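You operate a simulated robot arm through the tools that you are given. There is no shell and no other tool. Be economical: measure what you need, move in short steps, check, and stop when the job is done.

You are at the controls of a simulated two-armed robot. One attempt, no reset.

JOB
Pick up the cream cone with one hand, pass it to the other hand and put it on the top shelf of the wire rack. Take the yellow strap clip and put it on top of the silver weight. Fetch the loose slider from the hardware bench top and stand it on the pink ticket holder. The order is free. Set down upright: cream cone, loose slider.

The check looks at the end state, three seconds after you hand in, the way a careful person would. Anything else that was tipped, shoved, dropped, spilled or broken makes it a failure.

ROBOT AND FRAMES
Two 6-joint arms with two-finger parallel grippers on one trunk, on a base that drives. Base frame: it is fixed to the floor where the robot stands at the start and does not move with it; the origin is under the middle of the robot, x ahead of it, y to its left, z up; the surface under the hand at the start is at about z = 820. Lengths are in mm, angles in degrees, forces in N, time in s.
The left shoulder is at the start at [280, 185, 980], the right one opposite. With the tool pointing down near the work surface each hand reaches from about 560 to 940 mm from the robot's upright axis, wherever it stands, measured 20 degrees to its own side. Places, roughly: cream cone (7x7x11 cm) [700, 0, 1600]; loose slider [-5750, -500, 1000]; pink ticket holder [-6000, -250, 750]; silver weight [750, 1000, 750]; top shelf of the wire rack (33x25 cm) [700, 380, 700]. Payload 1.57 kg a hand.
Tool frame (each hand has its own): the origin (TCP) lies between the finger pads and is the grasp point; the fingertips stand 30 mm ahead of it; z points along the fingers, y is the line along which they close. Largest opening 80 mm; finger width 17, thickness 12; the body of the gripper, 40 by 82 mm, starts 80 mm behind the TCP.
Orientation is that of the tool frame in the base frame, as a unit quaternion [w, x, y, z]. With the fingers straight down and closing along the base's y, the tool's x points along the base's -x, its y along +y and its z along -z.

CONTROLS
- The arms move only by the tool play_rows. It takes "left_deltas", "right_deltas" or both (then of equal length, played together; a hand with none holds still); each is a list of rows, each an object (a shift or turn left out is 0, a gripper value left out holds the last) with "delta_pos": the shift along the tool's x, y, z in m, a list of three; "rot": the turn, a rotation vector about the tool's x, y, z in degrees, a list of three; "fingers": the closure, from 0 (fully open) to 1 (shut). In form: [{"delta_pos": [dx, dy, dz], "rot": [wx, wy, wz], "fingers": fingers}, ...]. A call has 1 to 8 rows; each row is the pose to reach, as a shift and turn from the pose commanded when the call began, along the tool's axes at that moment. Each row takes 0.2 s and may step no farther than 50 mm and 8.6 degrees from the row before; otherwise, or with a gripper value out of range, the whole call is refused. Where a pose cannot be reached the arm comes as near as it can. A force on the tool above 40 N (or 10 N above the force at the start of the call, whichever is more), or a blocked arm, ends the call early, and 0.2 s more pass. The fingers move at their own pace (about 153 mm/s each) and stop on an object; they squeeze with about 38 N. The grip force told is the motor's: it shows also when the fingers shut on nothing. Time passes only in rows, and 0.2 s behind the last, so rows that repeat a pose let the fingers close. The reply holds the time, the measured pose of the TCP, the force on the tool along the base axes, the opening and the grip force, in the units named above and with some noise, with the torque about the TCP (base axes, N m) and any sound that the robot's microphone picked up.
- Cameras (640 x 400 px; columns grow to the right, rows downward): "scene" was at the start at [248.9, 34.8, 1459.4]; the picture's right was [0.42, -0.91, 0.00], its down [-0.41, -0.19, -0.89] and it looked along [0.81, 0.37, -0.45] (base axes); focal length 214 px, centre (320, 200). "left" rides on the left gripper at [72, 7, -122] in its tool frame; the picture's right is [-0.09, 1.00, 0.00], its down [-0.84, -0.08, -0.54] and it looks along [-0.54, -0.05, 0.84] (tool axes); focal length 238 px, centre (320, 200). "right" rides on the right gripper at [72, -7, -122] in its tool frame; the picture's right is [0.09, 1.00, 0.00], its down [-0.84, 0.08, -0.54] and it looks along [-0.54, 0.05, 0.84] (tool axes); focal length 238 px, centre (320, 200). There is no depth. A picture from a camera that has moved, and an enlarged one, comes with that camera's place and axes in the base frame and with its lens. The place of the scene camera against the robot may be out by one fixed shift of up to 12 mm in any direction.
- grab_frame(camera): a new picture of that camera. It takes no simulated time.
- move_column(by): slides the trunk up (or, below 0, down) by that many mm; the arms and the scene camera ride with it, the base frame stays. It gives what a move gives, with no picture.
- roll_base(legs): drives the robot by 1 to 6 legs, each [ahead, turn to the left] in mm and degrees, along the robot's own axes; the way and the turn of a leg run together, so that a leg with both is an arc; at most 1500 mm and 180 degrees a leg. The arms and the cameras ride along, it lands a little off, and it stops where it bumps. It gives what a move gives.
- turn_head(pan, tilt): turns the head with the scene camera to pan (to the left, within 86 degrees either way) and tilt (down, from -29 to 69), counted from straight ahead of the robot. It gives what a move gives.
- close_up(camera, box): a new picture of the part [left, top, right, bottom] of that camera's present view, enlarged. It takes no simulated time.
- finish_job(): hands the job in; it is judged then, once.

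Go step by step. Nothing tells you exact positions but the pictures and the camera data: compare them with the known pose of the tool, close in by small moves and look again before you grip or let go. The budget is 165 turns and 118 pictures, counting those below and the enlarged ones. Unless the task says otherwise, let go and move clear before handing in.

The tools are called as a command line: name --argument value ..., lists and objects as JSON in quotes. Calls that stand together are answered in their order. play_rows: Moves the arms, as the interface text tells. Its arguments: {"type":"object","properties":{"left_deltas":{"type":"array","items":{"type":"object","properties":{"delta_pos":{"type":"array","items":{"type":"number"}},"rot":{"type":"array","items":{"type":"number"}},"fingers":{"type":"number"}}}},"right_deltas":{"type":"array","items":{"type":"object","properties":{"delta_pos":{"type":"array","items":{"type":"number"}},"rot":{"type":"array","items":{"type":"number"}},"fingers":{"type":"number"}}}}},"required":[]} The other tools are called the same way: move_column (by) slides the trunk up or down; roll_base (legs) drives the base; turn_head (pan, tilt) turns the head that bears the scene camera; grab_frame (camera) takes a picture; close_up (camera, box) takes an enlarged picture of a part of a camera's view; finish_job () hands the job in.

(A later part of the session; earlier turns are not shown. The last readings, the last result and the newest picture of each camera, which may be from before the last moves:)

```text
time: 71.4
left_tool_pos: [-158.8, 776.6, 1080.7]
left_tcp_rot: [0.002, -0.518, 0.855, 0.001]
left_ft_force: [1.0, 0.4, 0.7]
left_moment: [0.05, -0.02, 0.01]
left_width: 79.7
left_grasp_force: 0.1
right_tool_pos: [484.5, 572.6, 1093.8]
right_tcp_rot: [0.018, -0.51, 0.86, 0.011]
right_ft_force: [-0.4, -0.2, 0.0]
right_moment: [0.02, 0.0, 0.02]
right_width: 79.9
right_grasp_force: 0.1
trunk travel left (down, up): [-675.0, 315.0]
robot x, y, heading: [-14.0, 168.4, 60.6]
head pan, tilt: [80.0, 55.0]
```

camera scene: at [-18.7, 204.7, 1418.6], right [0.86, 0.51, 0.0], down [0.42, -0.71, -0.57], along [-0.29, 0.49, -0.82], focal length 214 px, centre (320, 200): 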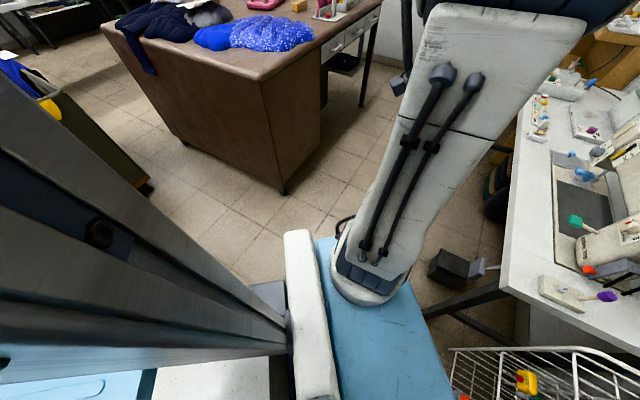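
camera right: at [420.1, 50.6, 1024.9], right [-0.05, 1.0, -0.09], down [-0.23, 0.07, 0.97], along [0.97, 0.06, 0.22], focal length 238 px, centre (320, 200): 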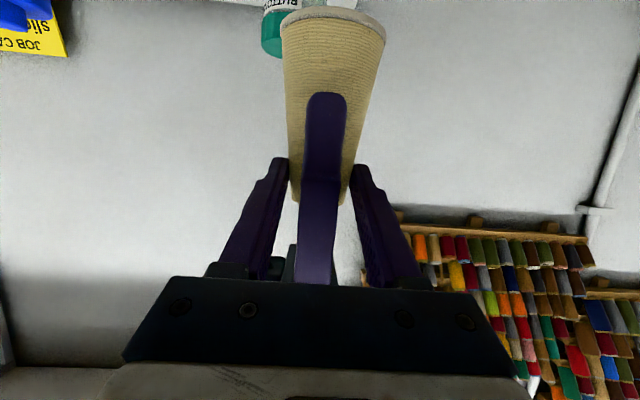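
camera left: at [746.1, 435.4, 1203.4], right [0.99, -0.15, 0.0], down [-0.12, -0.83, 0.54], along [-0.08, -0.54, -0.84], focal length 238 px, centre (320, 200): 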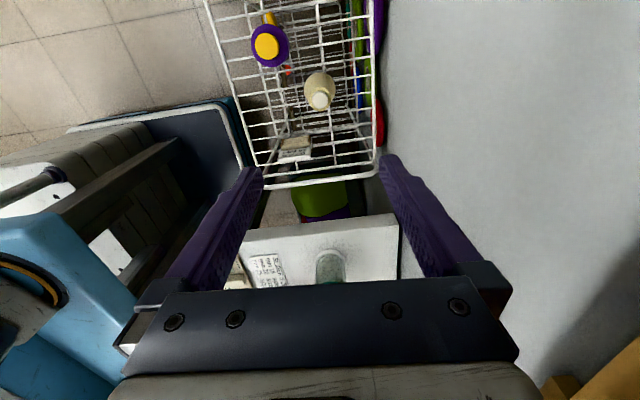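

roll_base --legs '[[0, 45], [650, 0]]'

turn_head --pan -75 --tilt 45

grab_frame --camera "scene"

```text
time: 77.1
left_tool_pos: [-727.2, 1111.9, 1079.0]
left_tcp_rot: [-0.002, 0.808, -0.589, -0.001]
left_ft_force: [-0.1, 0.4, -0.2]
left_moment: [0.03, 0.01, 0.02]
left_width: 79.8
left_grasp_force: 0.0
right_tool_pos: [-129.5, 1428.4, 1094.4]
right_tcp_rot: [-0.012, 0.802, -0.597, -0.015]
right_ft_force: [0.0, -0.9, 1.4]
right_moment: [0.03, 0.01, 0.0]
right_width: 80.1
right_grasp_force: 0.1
trunk travel left (down, up): [-675.0, 315.0]
robot x, y, heading: [-190.8, 788.2, 106.1]
head pan, tilt: [80.0, 55.0]
```

```text
time: 79.5
left_tool_pos: [-727.2, 1112.0, 1079.3]
left_tcp_rot: [-0.001, 0.809, -0.588, -0.001]
left_ft_force: [0.6, 0.4, -0.4]
left_moment: [0.01, 0.0, 0.01]
left_width: 79.8
left_grasp_force: 0.0
right_tool_pos: [-129.2, 1430.1, 1093.9]
right_tcp_rot: [-0.012, 0.802, -0.597, -0.016]
right_ft_force: [0.0, 0.1, 0.6]
right_moment: [-0.02, -0.03, 0.01]
right_width: 80.2
right_grasp_force: 0.1
trunk travel left (down, up): [-675.0, 315.0]
robot x, y, heading: [-191.5, 787.6, 106.1]
head pan, tilt: [-75.0, 45.0]
```

```text
59 pictures are left
camera scene: at [-160.7, 981.1, 1432.0], right [0.52, -0.86, 0.0], down [-0.61, -0.37, -0.71], along [0.61, 0.36, -0.71], focal length 214 px, centre (320, 200)
```

scene: 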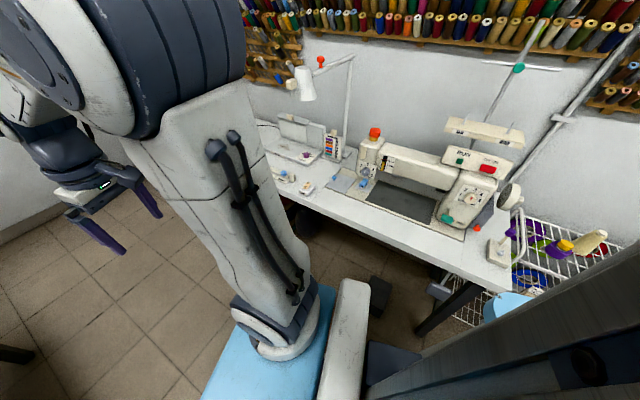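

Now in front of the sewing table. I turn back right to face it.

roll_base --legs '[[0, -53], [0, -53]]'

turn_head --pan 8 --tilt 42

grab_frame --camera "scene"

```text
time: 84.7
left_tool_pos: [280.3, 1201.2, 1079.3]
left_tcp_rot: [0.002, -0.001, 1.0, 0.001]
left_ft_force: [0.1, 0.4, 0.5]
left_moment: [0.01, -0.01, 0.04]
left_width: 80.1
left_grasp_force: 0.2
right_tool_pos: [399.8, 536.3, 1093.8]
right_tcp_rot: [0.02, 0.008, 1.0, -0.001]
right_ft_force: [0.9, -0.8, 0.2]
right_moment: [-0.01, 0.02, 0.02]
right_width: 79.6
right_grasp_force: 0.0
trunk travel left (down, up): [-675.0, 315.0]
robot x, y, heading: [-189.8, 788.7, -1.7]
head pan, tilt: [-75.0, 45.0]
```

```text
time: 86.2
left_tool_pos: [278.9, 1201.4, 1079.0]
left_tcp_rot: [0.003, -0.002, 1.0, 0.0]
left_ft_force: [-0.3, 0.1, -0.7]
left_moment: [0.01, 0.01, -0.01]
left_width: 80.1
left_grasp_force: 0.0
right_tool_pos: [399.5, 535.3, 1093.8]
right_tcp_rot: [0.02, 0.008, 1.0, 0.0]
right_ft_force: [-0.9, 0.1, -0.5]
right_moment: [0.02, -0.03, 0.02]
right_width: 80.1
right_grasp_force: 0.1
trunk travel left (down, up): [-675.0, 315.0]
robot x, y, heading: [-194.0, 790.9, -1.5]
head pan, tilt: [8.0, 42.0]
```

```text
58 pictures are left
camera scene: at [57.1, 789.9, 1436.3], right [0.11, -0.99, 0.0], down [-0.67, -0.07, -0.74], along [0.74, 0.08, -0.67], focal length 214 px, centre (320, 200)
```

scene: 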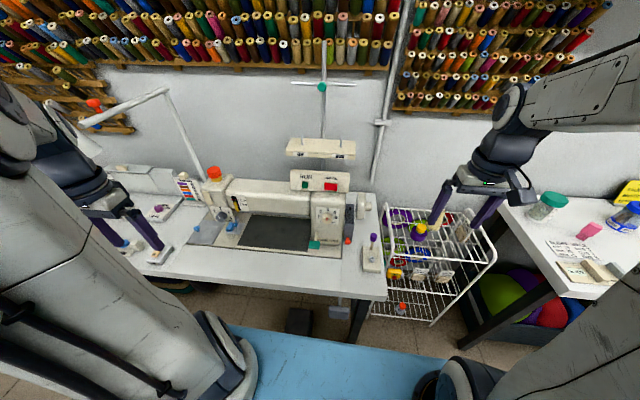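

close_up --camera "scene" --box '[260, 150, 400, 280]'

close_up --camera "scene" --box '[100, 150, 280, 280]'

```text
3.08 times, centred on (330, 215) of scene
camera zoom: at [57.1, 789.9, 1436.3], right [0.11, -0.99, 0.0], down [-0.67, -0.07, -0.74], along [0.74, 0.08, -0.67], focal length 660 px, centre (289, 154)
```

zoom: 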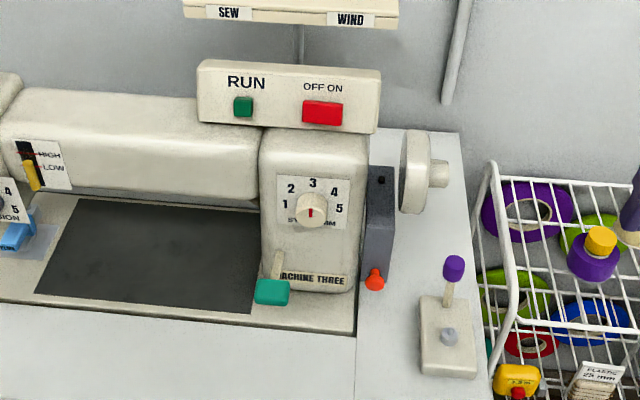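

```text
3.08 times, centred on (190, 215) of scene
camera zoom: at [57.1, 789.9, 1436.3], right [0.11, -0.99, 0.0], down [-0.67, -0.07, -0.74], along [0.74, 0.08, -0.67], focal length 660 px, centre (720, 154)
```

zoom: 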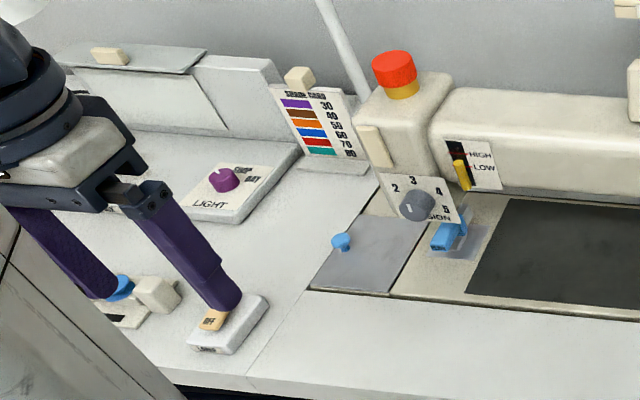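

The clip should be near [757, 780], hidden behind the handwheel; the weight is hidden behind the machine. I raise the trunk to look down from higher.

move_column --by 310

turn_head --pan 5 --tilt 48

close_up --camera "scene" --box '[180, 100, 400, 240]'

```text
time: 89.3
left_tool_pos: [279.7, 1200.4, 1390.1]
left_tcp_rot: [0.001, -0.002, 1.0, 0.0]
left_ft_force: [0.3, -0.3, 0.2]
left_moment: [0.01, 0.01, -0.01]
left_width: 80.1
left_grasp_force: 0.1
right_tool_pos: [398.5, 536.8, 1404.7]
right_tcp_rot: [0.02, 0.008, 1.0, 0.0]
right_ft_force: [0.3, -0.1, 0.5]
right_moment: [-0.02, 0.0, -0.01]
right_width: 79.8
right_grasp_force: 0.0
trunk travel left (down, up): [-985.0, 5.0]
robot x, y, heading: [-192.9, 790.7, -1.7]
head pan, tilt: [8.0, 42.0]
```

```text
time: 90.0
left_tool_pos: [279.6, 1201.4, 1388.6]
left_tcp_rot: [0.001, -0.002, 1.0, 0.0]
left_ft_force: [0.4, 0.1, 0.4]
left_moment: [0.01, -0.02, 0.01]
left_width: 80.0
left_grasp_force: 0.0
right_tool_pos: [400.1, 535.8, 1404.1]
right_tcp_rot: [0.02, 0.009, 1.0, 0.0]
right_ft_force: [-0.1, -0.4, 0.3]
right_moment: [0.03, 0.01, -0.01]
right_width: 79.9
right_grasp_force: 0.0
trunk travel left (down, up): [-985.0, 5.0]
robot x, y, heading: [-189.4, 790.0, -1.8]
head pan, tilt: [5.0, 48.0]
```

```text
2.86 times, centred on (290, 170) of scene
camera zoom: at [52.8, 785.4, 1737.9], right [0.06, -1.0, 0.0], down [-0.74, -0.04, -0.67], along [0.67, 0.04, -0.74], focal length 613 px, centre (406, 286)
```

zoom: 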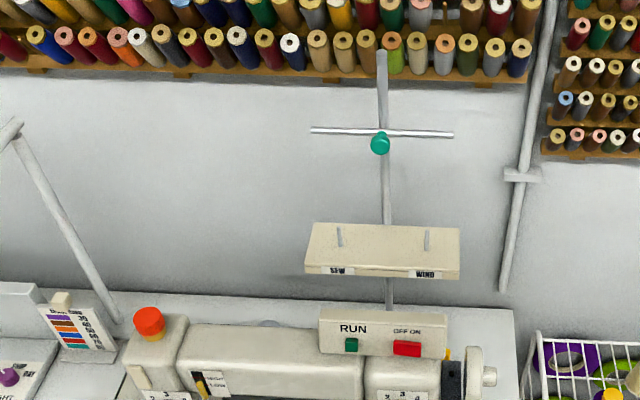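

Behind the machine I see the weight's silver top (about [798, 1100]) and the yellow clip beside the handwheel (about [765, 746]). I drive 120 mm nearer and look with the hand cameras.

roll_base --legs '[[120, 1.7]]'

move_column --by -150

grab_frame --camera "right"

grab_frame --camera "left"

```text
time: 91.2
left_tool_pos: [388.5, 1212.7, 1389.1]
left_tcp_rot: [0.002, -0.017, 1.0, 0.0]
left_ft_force: [-0.4, -0.7, -0.2]
left_moment: [-0.02, 0.02, -0.02]
left_width: 80.2
left_grasp_force: 0.0
right_tool_pos: [528.2, 552.0, 1403.9]
right_tcp_rot: [0.02, -0.007, 1.0, 0.001]
right_ft_force: [0.3, 0.2, 0.1]
right_moment: [0.02, 0.01, 0.03]
right_width: 80.4
right_grasp_force: 0.1
trunk travel left (down, up): [-985.0, 5.0]
robot x, y, heading: [-69.2, 790.2, -0.1]
head pan, tilt: [5.0, 48.0]
```

```text
time: 93.0
left_tool_pos: [387.8, 1214.6, 1239.3]
left_tcp_rot: [0.002, -0.016, 1.0, 0.0]
left_ft_force: [-0.5, 0.2, 0.6]
left_moment: [0.01, -0.01, 0.02]
left_width: 80.0
left_grasp_force: 0.1
right_tool_pos: [527.4, 551.4, 1254.3]
right_tcp_rot: [0.02, -0.006, 1.0, 0.001]
right_ft_force: [0.5, -0.1, 0.2]
right_moment: [-0.05, 0.0, 0.03]
right_width: 80.0
right_grasp_force: 0.0
trunk travel left (down, up): [-835.0, 155.0]
robot x, y, heading: [-71.6, 792.0, 0.3]
head pan, tilt: [5.0, 48.0]
```

```text
54 pictures are left
camera right: at [451.6, 544.6, 1372.9], right [-0.1, 0.99, 0.0], down [0.81, 0.09, 0.58], along [0.57, 0.06, -0.82], focal length 238 px, centre (320, 200)
```

right: 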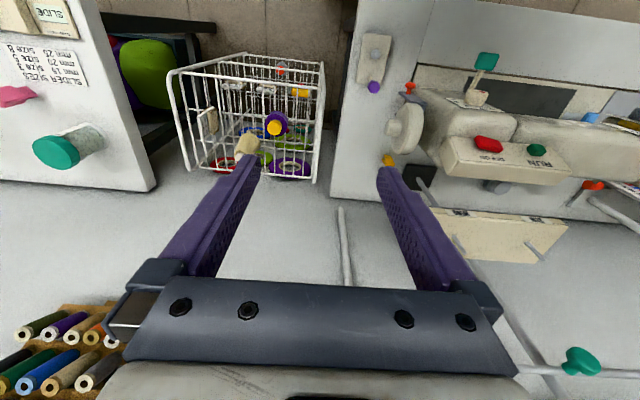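

```text
53 pictures are left
camera left: at [315.0, 1218.1, 1361.2], right [0.06, 1.0, 0.0], down [0.84, -0.05, 0.54], along [0.54, -0.03, -0.84], focal length 238 px, centre (320, 200)
```

left: 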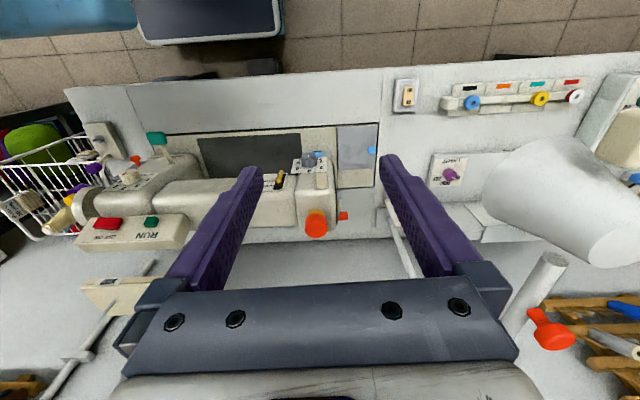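

The hand view shows the clip at the table's back edge past the handwheel, partly under the thread-stand tray, and the weight behind the machine (~[775, 1097]). I bring the right hand closer for a better look.

play_rows --right_deltas '[{"delta_pos": [-0.016, 0.02, 0.036]}, {"delta_pos": [-0.032, 0.04, 0.072]}, {"delta_pos": [-0.048, 0.06, 0.108]}, {"delta_pos": [-0.064, 0.08, 0.144]}, {"delta_pos": [-0.08, 0.1, 0.18]}, {"delta_pos": [-0.096, 0.12, 0.216]}, {"delta_pos": [-0.113, 0.135, 0.25]}, {"delta_pos": [-0.113, 0.135, 0.25]}]'

grab_frame --camera "right"

```text
time: 94.8
left_tool_pos: [387.9, 1213.2, 1239.3]
left_tcp_rot: [0.002, -0.016, 1.0, 0.0]
left_ft_force: [0.5, -0.3, -0.2]
left_moment: [0.01, 0.0, -0.01]
left_width: 80.1
left_grasp_force: 0.0
right_tool_pos: [650.0, 688.2, 1008.1]
right_tcp_rot: [0.02, -0.006, 1.0, 0.0]
right_ft_force: [0.0, -0.3, 0.6]
right_moment: [-0.03, 0.03, -0.01]
right_width: 80.3
right_grasp_force: 0.0
trunk travel left (down, up): [-835.0, 155.0]
robot x, y, heading: [-70.9, 787.6, -0.0]
head pan, tilt: [5.0, 48.0]
```

```text
52 pictures are left
camera right: at [575.3, 681.0, 1126.2], right [-0.1, 0.99, 0.0], down [0.81, 0.09, 0.57], along [0.57, 0.06, -0.82], focal length 238 px, centre (320, 200)
```

right: 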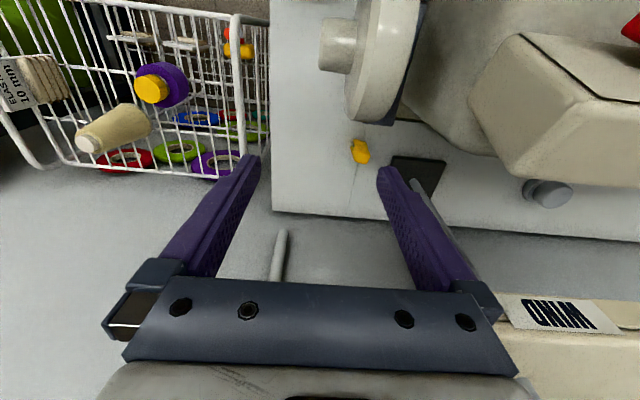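

close_up --camera "right" --box '[310, 100, 470, 220]'

turn_head --pan -8 --tilt 40

grab_frame --camera "scene"

```text
3.33 times, centred on (390, 160) of right
camera zoom: at [575.3, 681.0, 1126.2], right [-0.1, 0.99, 0.0], down [0.81, 0.09, 0.57], along [0.57, 0.06, -0.82], focal length 794 px, centre (87, 333)
```

zoom: 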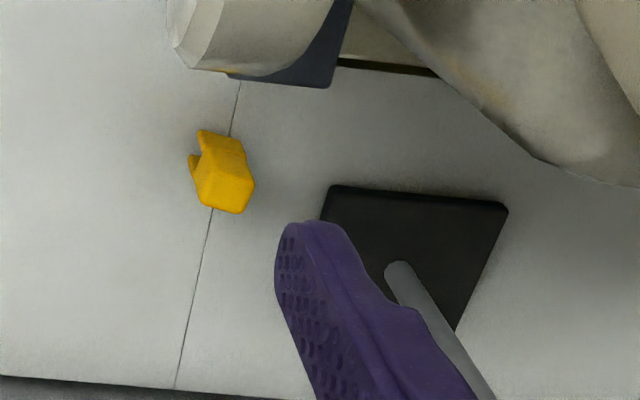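

```text
time: 95.5
left_tool_pos: [388.6, 1212.8, 1240.3]
left_tcp_rot: [0.002, -0.016, 1.0, 0.0]
left_ft_force: [-0.2, 1.1, -0.3]
left_moment: [0.0, -0.01, 0.01]
left_width: 79.9
left_grasp_force: 0.1
right_tool_pos: [649.8, 687.9, 1008.6]
right_tcp_rot: [0.02, -0.006, 1.0, 0.001]
right_ft_force: [0.4, -0.5, 0.1]
right_moment: [0.0, -0.01, 0.03]
right_width: 80.1
right_grasp_force: 0.0
trunk travel left (down, up): [-835.0, 155.0]
robot x, y, heading: [-73.6, 783.6, -0.1]
head pan, tilt: [-8.0, 40.0]
```

```text
50 pictures are left
camera scene: at [179.3, 772.1, 1599.3], right [-0.14, -0.99, 0.0], down [-0.64, 0.09, -0.77], along [0.76, -0.11, -0.64], focal length 214 px, centre (320, 200)
```

scene: 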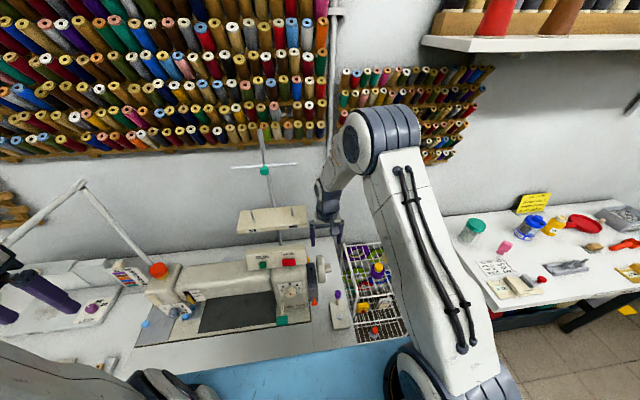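

The clip (about 23×38 mm, turned ~25°) lies near [720, 760] with the tray end just above it and the handwheel in front, so I must come in leaning from the right. First I back off to y≈618 and yaw the right hand 65°.

play_rows --right_deltas '[{"delta_pos": [0, -0.03, 0], "rot": [0, 0, 0]}, {"delta_pos": [0, -0.06, 0], "rot": [0, 0, 8.1]}, {"delta_pos": [0, -0.07, 0], "rot": [0, 0, 16.2]}, {"delta_pos": [0, -0.07, 0], "rot": [0, 1, 24.3]}, {"delta_pos": [0, -0.07, 0], "rot": [0, 1, 32.4]}, {"delta_pos": [0, -0.07, 0], "rot": [0, 1.5, 40.5]}, {"delta_pos": [0, -0.07, 0], "rot": [0, 2, 48.6]}, {"delta_pos": [0, -0.07, 0], "rot": [0, 2, 56.7]}]'

play_rows --right_deltas '[{"rot": [0, 0, 8]}, {"rot": [0, 8, 8.0]}, {"rot": [0, 16, 8]}, {"rot": [0, 24, 8]}, {"rot": [0, 24, 8]}]'

grab_frame --camera "right"

```text
time: 97.3
left_tool_pos: [388.6, 1214.1, 1239.3]
left_tcp_rot: [0.002, -0.016, 1.0, 0.0]
left_ft_force: [0.7, -0.7, 0.1]
left_moment: [-0.01, -0.01, 0.02]
left_width: 79.9
left_grasp_force: 0.0
right_tool_pos: [649.4, 618.8, 1009.2]
right_tcp_rot: [0.001, 0.47, 0.882, 0.009]
right_ft_force: [0.1, -0.3, -0.3]
right_moment: [0.01, 0.02, 0.02]
right_width: 79.9
right_grasp_force: 0.0
trunk travel left (down, up): [-835.0, 155.0]
robot x, y, heading: [-72.6, 787.5, 0.1]
head pan, tilt: [-8.0, 40.0]
```

```text
time: 98.5
left_tool_pos: [387.8, 1213.4, 1240.3]
left_tcp_rot: [0.001, -0.017, 1.0, 0.0]
left_ft_force: [0.2, 0.0, -0.3]
left_moment: [0.0, 0.0, 0.02]
left_width: 79.8
left_grasp_force: 0.1
right_tool_pos: [649.7, 619.4, 1007.8]
right_tcp_rot: [-0.183, 0.517, 0.829, 0.108]
right_ft_force: [0.5, -0.8, -0.3]
right_moment: [0.03, 0.06, 0.02]
right_width: 80.1
right_grasp_force: 0.0
trunk travel left (down, up): [-835.0, 155.0]
robot x, y, heading: [-67.9, 787.9, 0.2]
head pan, tilt: [-8.0, 40.0]
```

```text
49 pictures are left
camera right: at [639.8, 630.4, 1149.4], right [0.86, 0.52, 0.03], down [0.51, -0.85, 0.14], along [0.1, -0.11, -0.99], focal length 238 px, centre (320, 200)
```

right: 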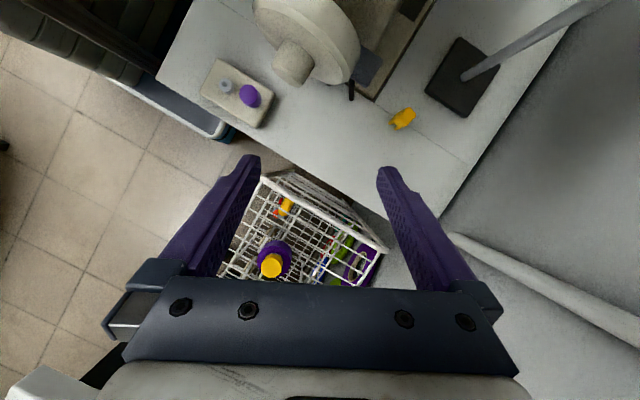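

close_up --camera "right" --box '[360, 85, 450, 150]'

```text
6.15 times, centred on (405, 118) of right
camera zoom: at [639.8, 630.4, 1149.4], right [0.86, 0.52, 0.03], down [0.51, -0.85, 0.14], along [0.1, -0.11, -0.99], focal length 1467 px, centre (-203, 708)
```

zoom: 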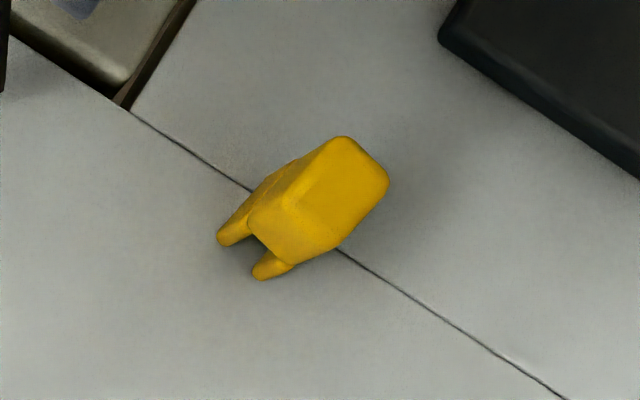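

The clip stands upright on its prongs (about 45 mm tall, 16–20 mm wide along ~x) at [720, 757]. I yaw 39° further so the fingers close across it and part-close them to 48 mm to clear the handwheel.

play_rows --right_deltas '[{"rot": [-3.24, 0.08, 7.1], "fingers": 0.4}, {"rot": [-6.48, 0.16, 14.2]}, {"rot": [-9.72, 0.24, 21.3]}, {"rot": [-12.96, 0.32, 28.4]}, {"rot": [-16.2, 0.4, 35.5]}, {"rot": [-16.2, 0.4, 35.5]}]'

play_rows --right_deltas '[{"delta_pos": [0.009, 0.009, 0.035]}, {"delta_pos": [0.018, 0.019, 0.07]}, {"delta_pos": [0.027, 0.028, 0.105]}, {"delta_pos": [0.036, 0.037, 0.14]}, {"delta_pos": [0.036, 0.037, 0.14]}]'

grab_frame --camera "right"

```text
time: 99.9
left_tool_pos: [387.1, 1212.1, 1239.0]
left_tcp_rot: [0.002, -0.016, 1.0, 0.0]
left_ft_force: [-0.3, -1.3, 0.9]
left_moment: [-0.02, -0.03, 0.02]
left_width: 80.0
left_grasp_force: 0.2
right_tool_pos: [650.5, 619.7, 1008.1]
right_tcp_rot: [-0.137, 0.765, 0.608, 0.163]
right_ft_force: [0.8, 0.8, 0.4]
right_moment: [0.01, 0.01, 0.02]
right_width: 47.8
right_grasp_force: 0.1
trunk travel left (down, up): [-835.0, 155.0]
robot x, y, heading: [-70.4, 786.5, 0.2]
head pan, tilt: [-8.0, 40.0]
```

```text
time: 101.1
left_tool_pos: [388.0, 1212.5, 1238.8]
left_tcp_rot: [0.002, -0.016, 1.0, 0.0]
left_ft_force: [-0.8, 0.8, -1.2]
left_moment: [-0.01, 0.03, -0.03]
left_width: 80.1
left_grasp_force: 0.0
right_tool_pos: [705.4, 698.1, 897.2]
right_tcp_rot: [-0.138, 0.764, 0.61, 0.162]
right_ft_force: [0.6, 0.2, -0.6]
right_moment: [0.02, 0.05, 0.01]
right_width: 47.9
right_grasp_force: 0.0
trunk travel left (down, up): [-835.0, 155.0]
robot x, y, heading: [-71.5, 785.9, -0.3]
head pan, tilt: [-8.0, 40.0]
```

```text
47 pictures are left
camera right: at [704.0, 714.1, 1037.2], right [0.99, -0.14, 0.03], down [-0.14, -0.98, 0.15], along [0.01, -0.15, -0.99], focal length 238 px, centre (320, 200)
```

right: 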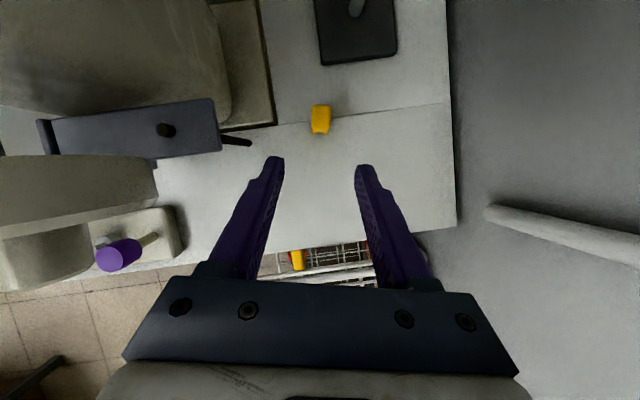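

Alignment is good: the clip is centred and square between the fingers. I go down most of the way and check once more.

play_rows --right_deltas '[{"delta_pos": [0.001, 0.001, 0.04]}, {"delta_pos": [0.002, 0.001, 0.075]}, {"delta_pos": [0.002, 0.001, 0.085]}, {"delta_pos": [0.002, 0.001, 0.085]}]'

grab_frame --camera "right"

```text
time: 102.1
left_tool_pos: [388.4, 1212.6, 1239.6]
left_tcp_rot: [0.001, -0.017, 1.0, 0.0]
left_ft_force: [0.2, -0.1, 0.0]
left_moment: [-0.01, 0.03, -0.04]
left_width: 80.0
left_grasp_force: 0.0
right_tool_pos: [712.6, 736.1, 820.6]
right_tcp_rot: [-0.137, 0.764, 0.609, 0.162]
right_ft_force: [-0.3, 0.4, -0.2]
right_moment: [0.04, -0.01, 0.0]
right_width: 48.0
right_grasp_force: 0.1
trunk travel left (down, up): [-835.0, 155.0]
robot x, y, heading: [-68.7, 787.6, -0.1]
head pan, tilt: [-8.0, 40.0]
```

```text
46 pictures are left
camera right: at [711.1, 751.4, 961.3], right [0.99, -0.14, 0.03], down [-0.14, -0.98, 0.15], along [0.01, -0.15, -0.99], focal length 238 px, centre (320, 200)
```

right: 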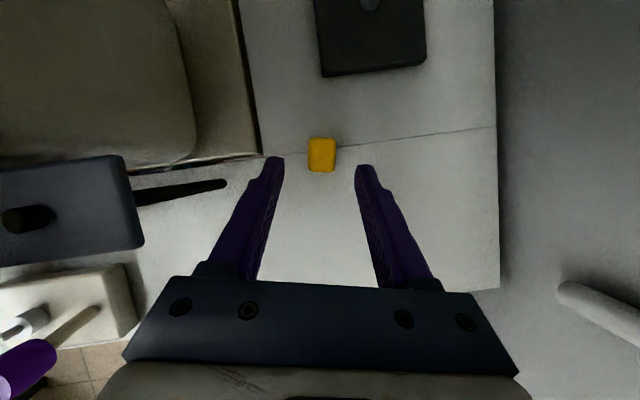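

play_rows --right_deltas '[{"delta_pos": [0, 0.001, 0.014]}, {"delta_pos": [-0.001, 0.001, 0.026]}, {"delta_pos": [-0.001, 0.001, 0.026], "fingers": 0.6}, {"delta_pos": [-0.001, 0.001, 0.026], "fingers": 1}, {"delta_pos": [-0.001, 0.001, 0.026], "fingers": 1}]'

grab_frame --camera "right"

```text
time: 103.3
left_tool_pos: [387.1, 1213.5, 1239.4]
left_tcp_rot: [0.002, -0.016, 1.0, 0.0]
left_ft_force: [-0.2, 0.3, 0.0]
left_moment: [0.01, 0.0, -0.03]
left_width: 79.8
left_grasp_force: 0.0
right_tool_pos: [715.7, 744.5, 796.8]
right_tcp_rot: [-0.137, 0.764, 0.61, 0.162]
right_ft_force: [-0.6, -0.2, 0.6]
right_moment: [-0.02, -0.02, -0.04]
right_width: 16.7
right_grasp_force: 31.6
trunk travel left (down, up): [-835.0, 155.0]
robot x, y, heading: [-73.3, 786.4, -0.1]
head pan, tilt: [-8.0, 40.0]
```

```text
45 pictures are left
camera right: at [714.4, 761.4, 937.0], right [0.99, -0.14, 0.03], down [-0.14, -0.98, 0.15], along [0.01, -0.15, -0.99], focal length 238 px, centre (320, 200)
```

right: 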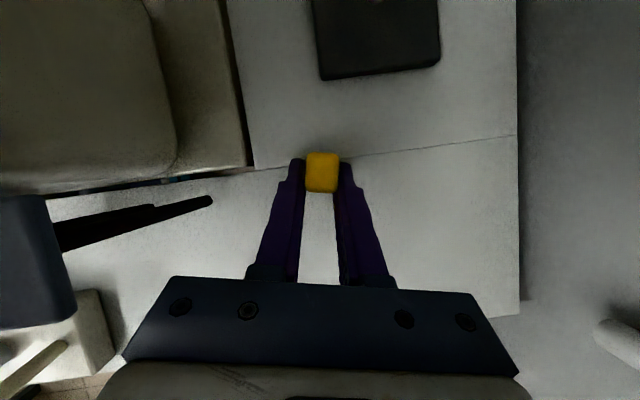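

Gripped at about 17 mm. I retreat the same way I came.

play_rows --right_deltas '[{"delta_pos": [0, 0, 0], "fingers": 1}, {"delta_pos": [0, 0, -0.02]}, {"delta_pos": [0, 0, -0.05]}, {"delta_pos": [0, 0, -0.085]}, {"delta_pos": [0, 0, -0.12]}, {"delta_pos": [-0.01, -0.01, -0.155]}, {"delta_pos": [-0.02, -0.02, -0.19]}, {"delta_pos": [-0.036, -0.036, -0.23]}]'

grab_frame --camera "right"

```text
time: 105.1
left_tool_pos: [387.8, 1213.8, 1239.0]
left_tcp_rot: [0.001, -0.016, 1.0, 0.0]
left_ft_force: [-0.2, 0.2, -0.8]
left_moment: [-0.01, 0.0, -0.01]
left_width: 80.3
left_grasp_force: 0.0
right_tool_pos: [654.9, 627.6, 990.7]
right_tcp_rot: [-0.137, 0.764, 0.609, 0.161]
right_ft_force: [-0.1, -1.0, -0.3]
right_moment: [0.01, 0.0, -0.01]
right_width: 16.4
right_grasp_force: 31.6
trunk travel left (down, up): [-835.0, 155.0]
robot x, y, heading: [-69.7, 782.2, -0.1]
head pan, tilt: [-8.0, 40.0]
```

```text
44 pictures are left
camera right: at [654.8, 643.9, 1131.1], right [0.99, -0.14, 0.03], down [-0.14, -0.98, 0.15], along [0.01, -0.15, -0.99], focal length 238 px, centre (320, 200)
```

right: 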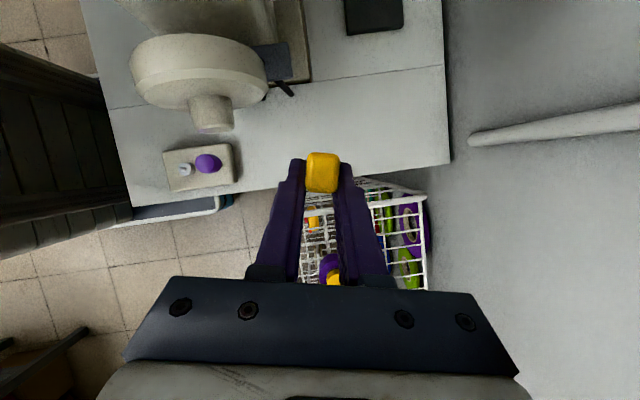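

The clip is held firmly. I carry it around the machine's front to set it on the free front strip near [462, 970], where the left hand can take it.

play_rows --right_deltas '[{"delta_pos": [-0.0094, -0.045, -0.0036]}, {"delta_pos": [-0.0188, -0.09, -0.0073]}, {"delta_pos": [-0.028, -0.135, -0.011]}, {"delta_pos": [-0.0376, -0.18, -0.0146]}, {"delta_pos": [-0.001, -0.19, 0.015]}, {"delta_pos": [0.035, -0.2, 0.044]}, {"delta_pos": [0.072, -0.21, 0.073]}, {"delta_pos": [0.108, -0.22, 0.102]}]'

play_rows --right_deltas '[{"delta_pos": [0.036, -0.01, 0.029]}, {"delta_pos": [0.073, -0.02, 0.058]}, {"delta_pos": [0.109, -0.03, 0.086]}, {"delta_pos": [0.109, -0.03, 0.086]}]'

turn_head --pan 12 --tilt 60

grab_frame --camera "scene"

grab_frame --camera "right"

```text
time: 106.9
left_tool_pos: [387.7, 1212.6, 1240.0]
left_tcp_rot: [0.002, -0.016, 1.0, 0.0]
left_ft_force: [-0.7, 0.5, -0.5]
left_moment: [0.01, -0.02, -0.03]
left_width: 79.9
left_grasp_force: 0.0
right_tool_pos: [470.8, 811.9, 943.3]
right_tcp_rot: [-0.137, 0.764, 0.609, 0.162]
right_ft_force: [0.0, -0.3, -0.3]
right_moment: [0.01, 0.0, 0.0]
right_width: 16.7
right_grasp_force: 32.1
trunk travel left (down, up): [-835.0, 155.0]
robot x, y, heading: [-68.9, 788.5, -0.0]
head pan, tilt: [-8.0, 40.0]
```

```text
time: 107.9
left_tool_pos: [388.6, 1212.8, 1240.5]
left_tcp_rot: [0.003, -0.016, 1.0, -0.001]
left_ft_force: [0.4, 1.0, -0.2]
left_moment: [-0.01, 0.0, -0.04]
left_width: 80.1
left_grasp_force: 0.0
right_tool_pos: [470.5, 950.5, 908.5]
right_tcp_rot: [-0.136, 0.765, 0.609, 0.162]
right_ft_force: [-0.5, 0.2, 0.5]
right_moment: [0.0, -0.03, 0.01]
right_width: 16.5
right_grasp_force: 31.9
trunk travel left (down, up): [-835.0, 155.0]
robot x, y, heading: [-73.4, 788.4, 0.1]
head pan, tilt: [-8.0, 40.0]
```

```text
time: 108.8
left_tool_pos: [387.4, 1213.2, 1239.8]
left_tcp_rot: [0.002, -0.017, 1.0, 0.0]
left_ft_force: [-0.5, -0.1, -0.7]
left_moment: [0.04, -0.01, 0.0]
left_width: 79.9
left_grasp_force: 0.1
right_tool_pos: [468.7, 950.7, 908.5]
right_tcp_rot: [-0.137, 0.764, 0.609, 0.162]
right_ft_force: [-0.4, -0.1, 0.1]
right_moment: [-0.02, -0.01, 0.03]
right_width: 16.5
right_grasp_force: 31.4
trunk travel left (down, up): [-835.0, 155.0]
robot x, y, heading: [-70.4, 784.6, 0.2]
head pan, tilt: [12.0, 60.0]
```

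```text
43 pictures are left
camera scene: at [160.3, 797.7, 1572.6], right [0.21, -0.98, 0.0], down [-0.85, -0.18, -0.5], along [0.49, 0.1, -0.87], focal length 214 px, centre (320, 200)
```

scene: 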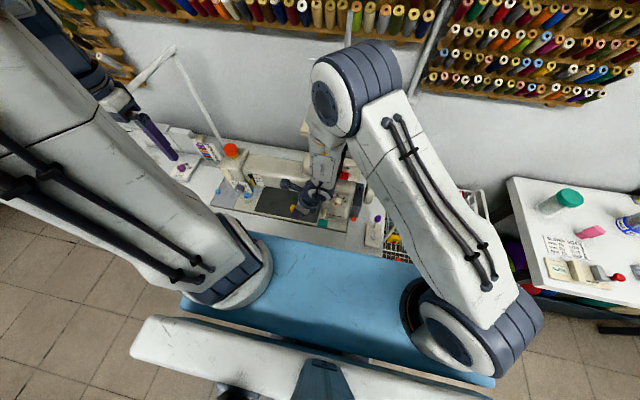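

```text
42 pictures are left
camera right: at [468.3, 965.9, 1049.9], right [0.99, -0.14, 0.03], down [-0.14, -0.98, 0.15], along [0.01, -0.15, -0.99], focal length 238 px, centre (320, 200)
```

right: 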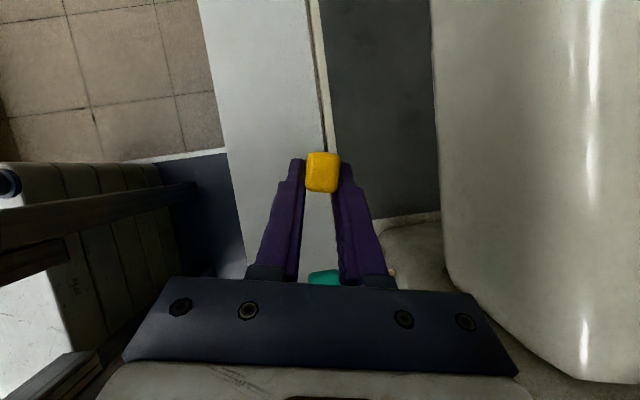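

The clip hangs over the front strip (x≈365–470). I lower it to just above the table.

play_rows --right_deltas '[{"delta_pos": [-0.011, -0.011, 0.03]}, {"delta_pos": [-0.022, -0.022, 0.06]}, {"delta_pos": [-0.033, -0.033, 0.085]}, {"delta_pos": [-0.039, -0.033, 0.1]}, {"delta_pos": [-0.039, -0.033, 0.1]}]'

play_rows --right_deltas '[{"delta_pos": [0.0004, 0, -0.0]}, {"delta_pos": [-0.0008, 0, 0.002]}]'

grab_frame --camera "right"

```text
time: 110.0
left_tool_pos: [387.9, 1212.5, 1240.0]
left_tcp_rot: [0.002, -0.017, 1.0, 0.0]
left_ft_force: [-0.7, -0.1, -0.4]
left_moment: [-0.01, 0.03, -0.04]
left_width: 80.0
left_grasp_force: 0.0
right_tool_pos: [438.6, 963.6, 805.5]
right_tcp_rot: [-0.137, 0.764, 0.609, 0.163]
right_ft_force: [0.1, -0.4, -0.2]
right_moment: [0.0, 0.0, -0.03]
right_width: 16.5
right_grasp_force: 31.7
trunk travel left (down, up): [-835.0, 155.0]
robot x, y, heading: [-70.6, 790.0, 0.0]
head pan, tilt: [12.0, 60.0]
```

```text
time: 110.6
left_tool_pos: [387.7, 1212.7, 1239.5]
left_tcp_rot: [0.002, -0.016, 1.0, 0.001]
left_ft_force: [-0.3, -0.5, 0.8]
left_moment: [0.01, 0.0, 0.01]
left_width: 80.0
left_grasp_force: 0.0
right_tool_pos: [439.1, 965.0, 801.9]
right_tcp_rot: [-0.137, 0.764, 0.609, 0.162]
right_ft_force: [-0.1, 0.2, 0.6]
right_moment: [-0.01, -0.02, -0.04]
right_width: 16.7
right_grasp_force: 31.9
trunk travel left (down, up): [-835.0, 155.0]
robot x, y, heading: [-68.6, 789.9, 0.1]
head pan, tilt: [12.0, 60.0]
```

```text
41 pictures are left
camera right: at [437.3, 981.1, 943.5], right [0.99, -0.14, 0.03], down [-0.14, -0.98, 0.15], along [0.01, -0.15, -0.99], focal length 238 px, centre (320, 200)
```

right: 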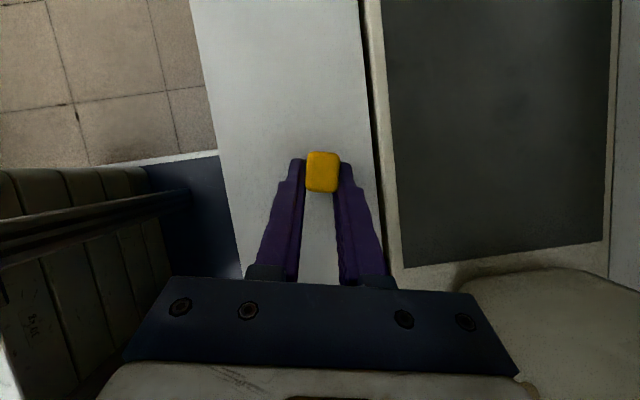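

play_rows --right_deltas '[{"delta_pos": [-0.0008, 0, 0.0018]}]'

play_rows --right_deltas '[{"delta_pos": [-0.0008, 0, 0.0018]}]'

play_rows --right_deltas '[{"delta_pos": [-0.0006, 0, 0.0014]}]'

```text
time: 111.0
left_tool_pos: [387.8, 1214.7, 1240.4]
left_tcp_rot: [0.002, -0.016, 1.0, 0.0]
left_ft_force: [-0.5, -0.2, 0.2]
left_moment: [0.01, 0.01, -0.01]
left_width: 80.0
left_grasp_force: 0.1
right_tool_pos: [438.6, 966.0, 800.8]
right_tcp_rot: [-0.137, 0.764, 0.609, 0.161]
right_ft_force: [1.0, -0.1, 0.9]
right_moment: [-0.01, 0.03, 0.05]
right_width: 16.4
right_grasp_force: 31.7
trunk travel left (down, up): [-835.0, 155.0]
robot x, y, heading: [-73.0, 785.5, 0.0]
head pan, tilt: [12.0, 60.0]
```

```text
time: 111.4
left_tool_pos: [388.1, 1213.5, 1239.8]
left_tcp_rot: [0.002, -0.016, 1.0, 0.0]
left_ft_force: [0.0, 0.1, -0.2]
left_moment: [-0.04, -0.04, 0.02]
left_width: 79.6
left_grasp_force: 0.0
right_tool_pos: [439.8, 964.9, 800.2]
right_tcp_rot: [-0.136, 0.764, 0.609, 0.164]
right_ft_force: [-0.8, -0.6, -0.1]
right_moment: [0.05, -0.01, -0.03]
right_width: 16.6
right_grasp_force: 31.5
trunk travel left (down, up): [-835.0, 155.0]
robot x, y, heading: [-70.3, 786.6, 0.2]
head pan, tilt: [12.0, 60.0]
```

```text
time: 111.8
left_tool_pos: [387.7, 1212.7, 1238.9]
left_tcp_rot: [0.002, -0.016, 1.0, 0.0]
left_ft_force: [0.9, 0.2, 0.4]
left_moment: [-0.03, 0.01, -0.01]
left_width: 80.0
left_grasp_force: 0.0
right_tool_pos: [439.0, 965.0, 798.4]
right_tcp_rot: [-0.137, 0.764, 0.609, 0.162]
right_ft_force: [0.3, -0.2, -0.9]
right_moment: [-0.03, 0.01, 0.0]
right_width: 16.6
right_grasp_force: 32.3
trunk travel left (down, up): [-835.0, 155.0]
robot x, y, heading: [-69.5, 785.3, -0.0]
head pan, tilt: [12.0, 60.0]
```

play_rows --right_deltas '[{"delta_pos": [-0.0006, 0, 0.0014]}]'

play_rows --right_deltas '[{"delta_pos": [-0.0006, 0, 0.0014]}]'

```text
time: 112.2
left_tool_pos: [387.9, 1213.6, 1239.4]
left_tcp_rot: [0.002, -0.017, 1.0, 0.0]
left_ft_force: [-0.8, -0.1, -0.2]
left_moment: [0.0, -0.02, 0.01]
left_width: 79.9
left_grasp_force: 0.1
right_tool_pos: [438.4, 965.1, 796.1]
right_tcp_rot: [-0.137, 0.764, 0.609, 0.162]
right_ft_force: [-1.2, 0.4, 0.0]
right_moment: [0.0, -0.02, 0.01]
right_width: 16.5
right_grasp_force: 31.8
trunk travel left (down, up): [-835.0, 155.0]
robot x, y, heading: [-73.2, 788.6, 0.1]
head pan, tilt: [12.0, 60.0]
```

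```text
time: 112.6
left_tool_pos: [386.9, 1212.3, 1239.6]
left_tcp_rot: [0.002, -0.016, 1.0, 0.001]
left_ft_force: [-0.2, -0.6, 0.2]
left_moment: [-0.02, 0.01, -0.04]
left_width: 80.0
left_grasp_force: 0.1
right_tool_pos: [439.3, 965.2, 796.6]
right_tcp_rot: [-0.137, 0.764, 0.609, 0.163]
right_ft_force: [-0.3, -3.6, 12.5]
right_moment: [-0.03, 0.0, 0.0]
right_width: 16.6
right_grasp_force: 31.8
trunk travel left (down, up): [-835.0, 155.0]
robot x, y, heading: [-72.2, 788.9, -0.3]
head pan, tilt: [12.0, 60.0]
```

Contact (12 N). I relieve 1 mm, open, and retreat along the tool axis.

play_rows --right_deltas '[{"delta_pos": [0.0004, 0, -0.0009]}, {"delta_pos": [0.0004, 0, -0.0009], "fingers": 0.6}, {"delta_pos": [0.0004, 0, -0.0009], "fingers": 0.45}, {"delta_pos": [0.0004, 0, -0.0009], "fingers": 0.45}, {"delta_pos": [0, 0, -0.03]}, {"delta_pos": [0, 0, -0.07]}, {"delta_pos": [0, 0, -0.115]}, {"delta_pos": [0, 0, -0.15]}]'

grab_frame --camera "right"

```text
time: 114.4
left_tool_pos: [388.6, 1213.2, 1240.3]
left_tcp_rot: [0.002, -0.017, 1.0, -0.001]
left_ft_force: [-0.4, 0.3, -0.1]
left_moment: [-0.03, 0.01, 0.02]
left_width: 80.0
left_grasp_force: 0.1
right_tool_pos: [426.4, 902.4, 930.7]
right_tcp_rot: [-0.138, 0.764, 0.609, 0.162]
right_ft_force: [0.4, 0.4, 0.8]
right_moment: [-0.03, -0.01, -0.01]
right_width: 44.0
right_grasp_force: 0.1
trunk travel left (down, up): [-835.0, 155.0]
robot x, y, heading: [-72.0, 788.9, -0.1]
head pan, tilt: [12.0, 60.0]
```

```text
40 pictures are left
camera right: at [425.6, 917.8, 1071.3], right [0.99, -0.14, 0.03], down [-0.14, -0.98, 0.15], along [0.01, -0.15, -0.99], focal length 238 px, centre (320, 200)
```

right: 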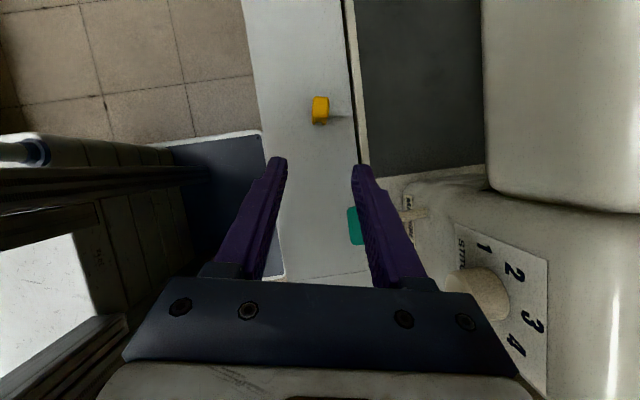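

The clip stands on the strip at about [441, 977]. The right hand leaves to its own side while the left comes over, yawing to match the clip.

play_rows --right_deltas '[{"delta_pos": [-0.027, 0.01, -0.025]}, {"delta_pos": [-0.054, 0.02, -0.05]}, {"delta_pos": [-0.081, 0.031, -0.075]}, {"delta_pos": [-0.108, 0.041, -0.1]}, {"delta_pos": [-0.135, 0.051, -0.125]}, {"delta_pos": [-0.162, 0.062, -0.15]}, {"delta_pos": [-0.19, 0.072, -0.175]}, {"delta_pos": [-0.215, 0.082, -0.199]}]' --left_deltas '[{"delta_pos": [-0.003, -0.018, 0.018], "rot": [0, 0, 8.06]}, {"delta_pos": [-0.007, -0.036, 0.036], "rot": [0, 0, 16.1]}, {"delta_pos": [-0.01, -0.055, 0.055], "rot": [0, 0, 24.2]}, {"delta_pos": [-0.014, -0.073, 0.073], "rot": [0, 0, 32.2]}, {"delta_pos": [-0.017, -0.091, 0.091], "rot": [0, 0, 40.3]}, {"delta_pos": [-0.021, -0.11, 0.11], "rot": [0, 0, 48.4]}, {"delta_pos": [-0.024, -0.128, 0.128], "rot": [0, 0, 56.4]}, {"delta_pos": [-0.028, -0.146, 0.146], "rot": [0, 0, 64.5]}]'

```text
time: 116.2
left_tool_pos: [423.4, 1071.2, 1093.6]
left_tcp_rot: [0.001, 0.521, 0.854, 0.001]
left_ft_force: [-0.2, -0.4, -0.2]
left_moment: [0.02, 0.02, 0.02]
left_width: 79.9
left_grasp_force: 0.0
left hand out of reach, approached as far as the arm can: row 8
right_tool_pos: [459.2, 606.6, 1023.2]
right_tcp_rot: [-0.139, 0.764, 0.609, 0.161]
right_ft_force: [-0.7, -0.1, -0.8]
right_moment: [0.02, 0.02, -0.03]
right_width: 44.0
right_grasp_force: 0.1
right hand out of reach, approached as far as the arm can: row 3, 4, 5, 6, 7, 8
trunk travel left (down, up): [-835.0, 155.0]
robot x, y, heading: [-70.2, 789.5, -0.1]
head pan, tilt: [12.0, 60.0]
```

The left hand is at its inner limit, so I back the base up 100 mm and continue.

roll_base --legs '[[-100, 0]]'

```text
time: 117.3
left_tool_pos: [322.5, 1069.5, 1094.9]
left_tcp_rot: [0.001, 0.52, 0.854, -0.001]
left_ft_force: [-0.6, 0.0, -0.7]
left_moment: [-0.03, 0.01, -0.01]
left_width: 79.9
left_grasp_force: 0.1
right_tool_pos: [358.7, 606.0, 1022.7]
right_tcp_rot: [-0.138, 0.764, 0.609, 0.161]
right_ft_force: [0.6, -0.2, -0.6]
right_moment: [0.01, 0.02, -0.04]
right_width: 44.0
right_grasp_force: 0.0
trunk travel left (down, up): [-835.0, 155.0]
robot x, y, heading: [-170.4, 787.4, 0.1]
head pan, tilt: [12.0, 60.0]
```

play_rows --left_deltas '[{"delta_pos": [-0.027, 0.0125, 0.029], "rot": [0, 0, 8.06]}, {"delta_pos": [-0.055, 0.025, 0.058], "rot": [0, 0, 16.1]}, {"delta_pos": [-0.082, 0.0376, 0.087], "rot": [0, 0, 24.2]}, {"delta_pos": [-0.109, 0.05, 0.116], "rot": [0, 0, 32.2]}, {"delta_pos": [-0.1365, 0.0627, 0.145], "rot": [0, 0, 40.3]}, {"delta_pos": [-0.1365, 0.0627, 0.145], "rot": [0, 0, 40.3]}]'

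grab_frame --camera "left"

```text
time: 118.7
left_tool_pos: [441.6, 976.8, 949.5]
left_tcp_rot: [0.0, 0.783, 0.622, 0.001]
left_ft_force: [-0.1, 0.6, -0.2]
left_moment: [0.02, 0.01, 0.02]
left_width: 80.0
left_grasp_force: 0.1
right_tool_pos: [358.1, 605.9, 1022.4]
right_tcp_rot: [-0.137, 0.765, 0.609, 0.161]
right_ft_force: [0.3, -0.6, 0.5]
right_moment: [0.03, -0.02, 0.01]
right_width: 43.9
right_grasp_force: 0.1
trunk travel left (down, up): [-835.0, 155.0]
robot x, y, heading: [-168.5, 787.5, 0.1]
head pan, tilt: [12.0, 60.0]
```

```text
39 pictures are left
camera left: at [464.0, 1046.2, 1071.1], right [0.95, -0.31, 0.0], down [-0.26, -0.8, 0.54], along [-0.17, -0.52, -0.84], focal length 238 px, centre (320, 200)
```

left: 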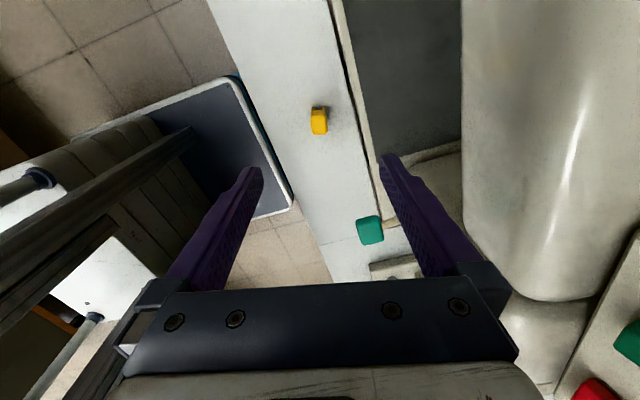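

The clip is centred at [440, 973]. I narrow the fingers to 42 mm and descend.

play_rows --left_deltas '[{"delta_pos": [-0.004, -0.0006, 0.04], "fingers": 0.47}, {"delta_pos": [-0.004, -0.0006, 0.08]}, {"delta_pos": [-0.004, -0.0006, 0.11]}, {"delta_pos": [-0.004, -0.0006, 0.11]}]'

grab_frame --camera "left"

```text
time: 119.7
left_tool_pos: [437.7, 975.4, 839.2]
left_tcp_rot: [0.001, 0.782, 0.623, 0.0]
left_ft_force: [-0.4, 0.0, 0.0]
left_moment: [-0.04, 0.0, -0.03]
left_width: 42.4
left_grasp_force: 0.0
right_tool_pos: [358.8, 606.5, 1024.0]
right_tcp_rot: [-0.138, 0.764, 0.609, 0.161]
right_ft_force: [-1.2, 0.6, 0.1]
right_moment: [-0.01, -0.01, -0.01]
right_width: 44.2
right_grasp_force: 0.0
trunk travel left (down, up): [-835.0, 155.0]
robot x, y, heading: [-173.2, 787.0, 0.2]
head pan, tilt: [12.0, 60.0]
```

```text
38 pictures are left
camera left: at [460.4, 1044.8, 960.9], right [0.95, -0.31, 0.0], down [-0.26, -0.8, 0.54], along [-0.17, -0.52, -0.84], focal length 238 px, centre (320, 200)
```

left: 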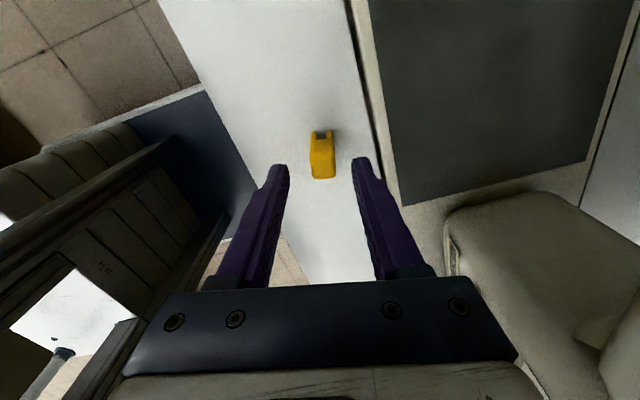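

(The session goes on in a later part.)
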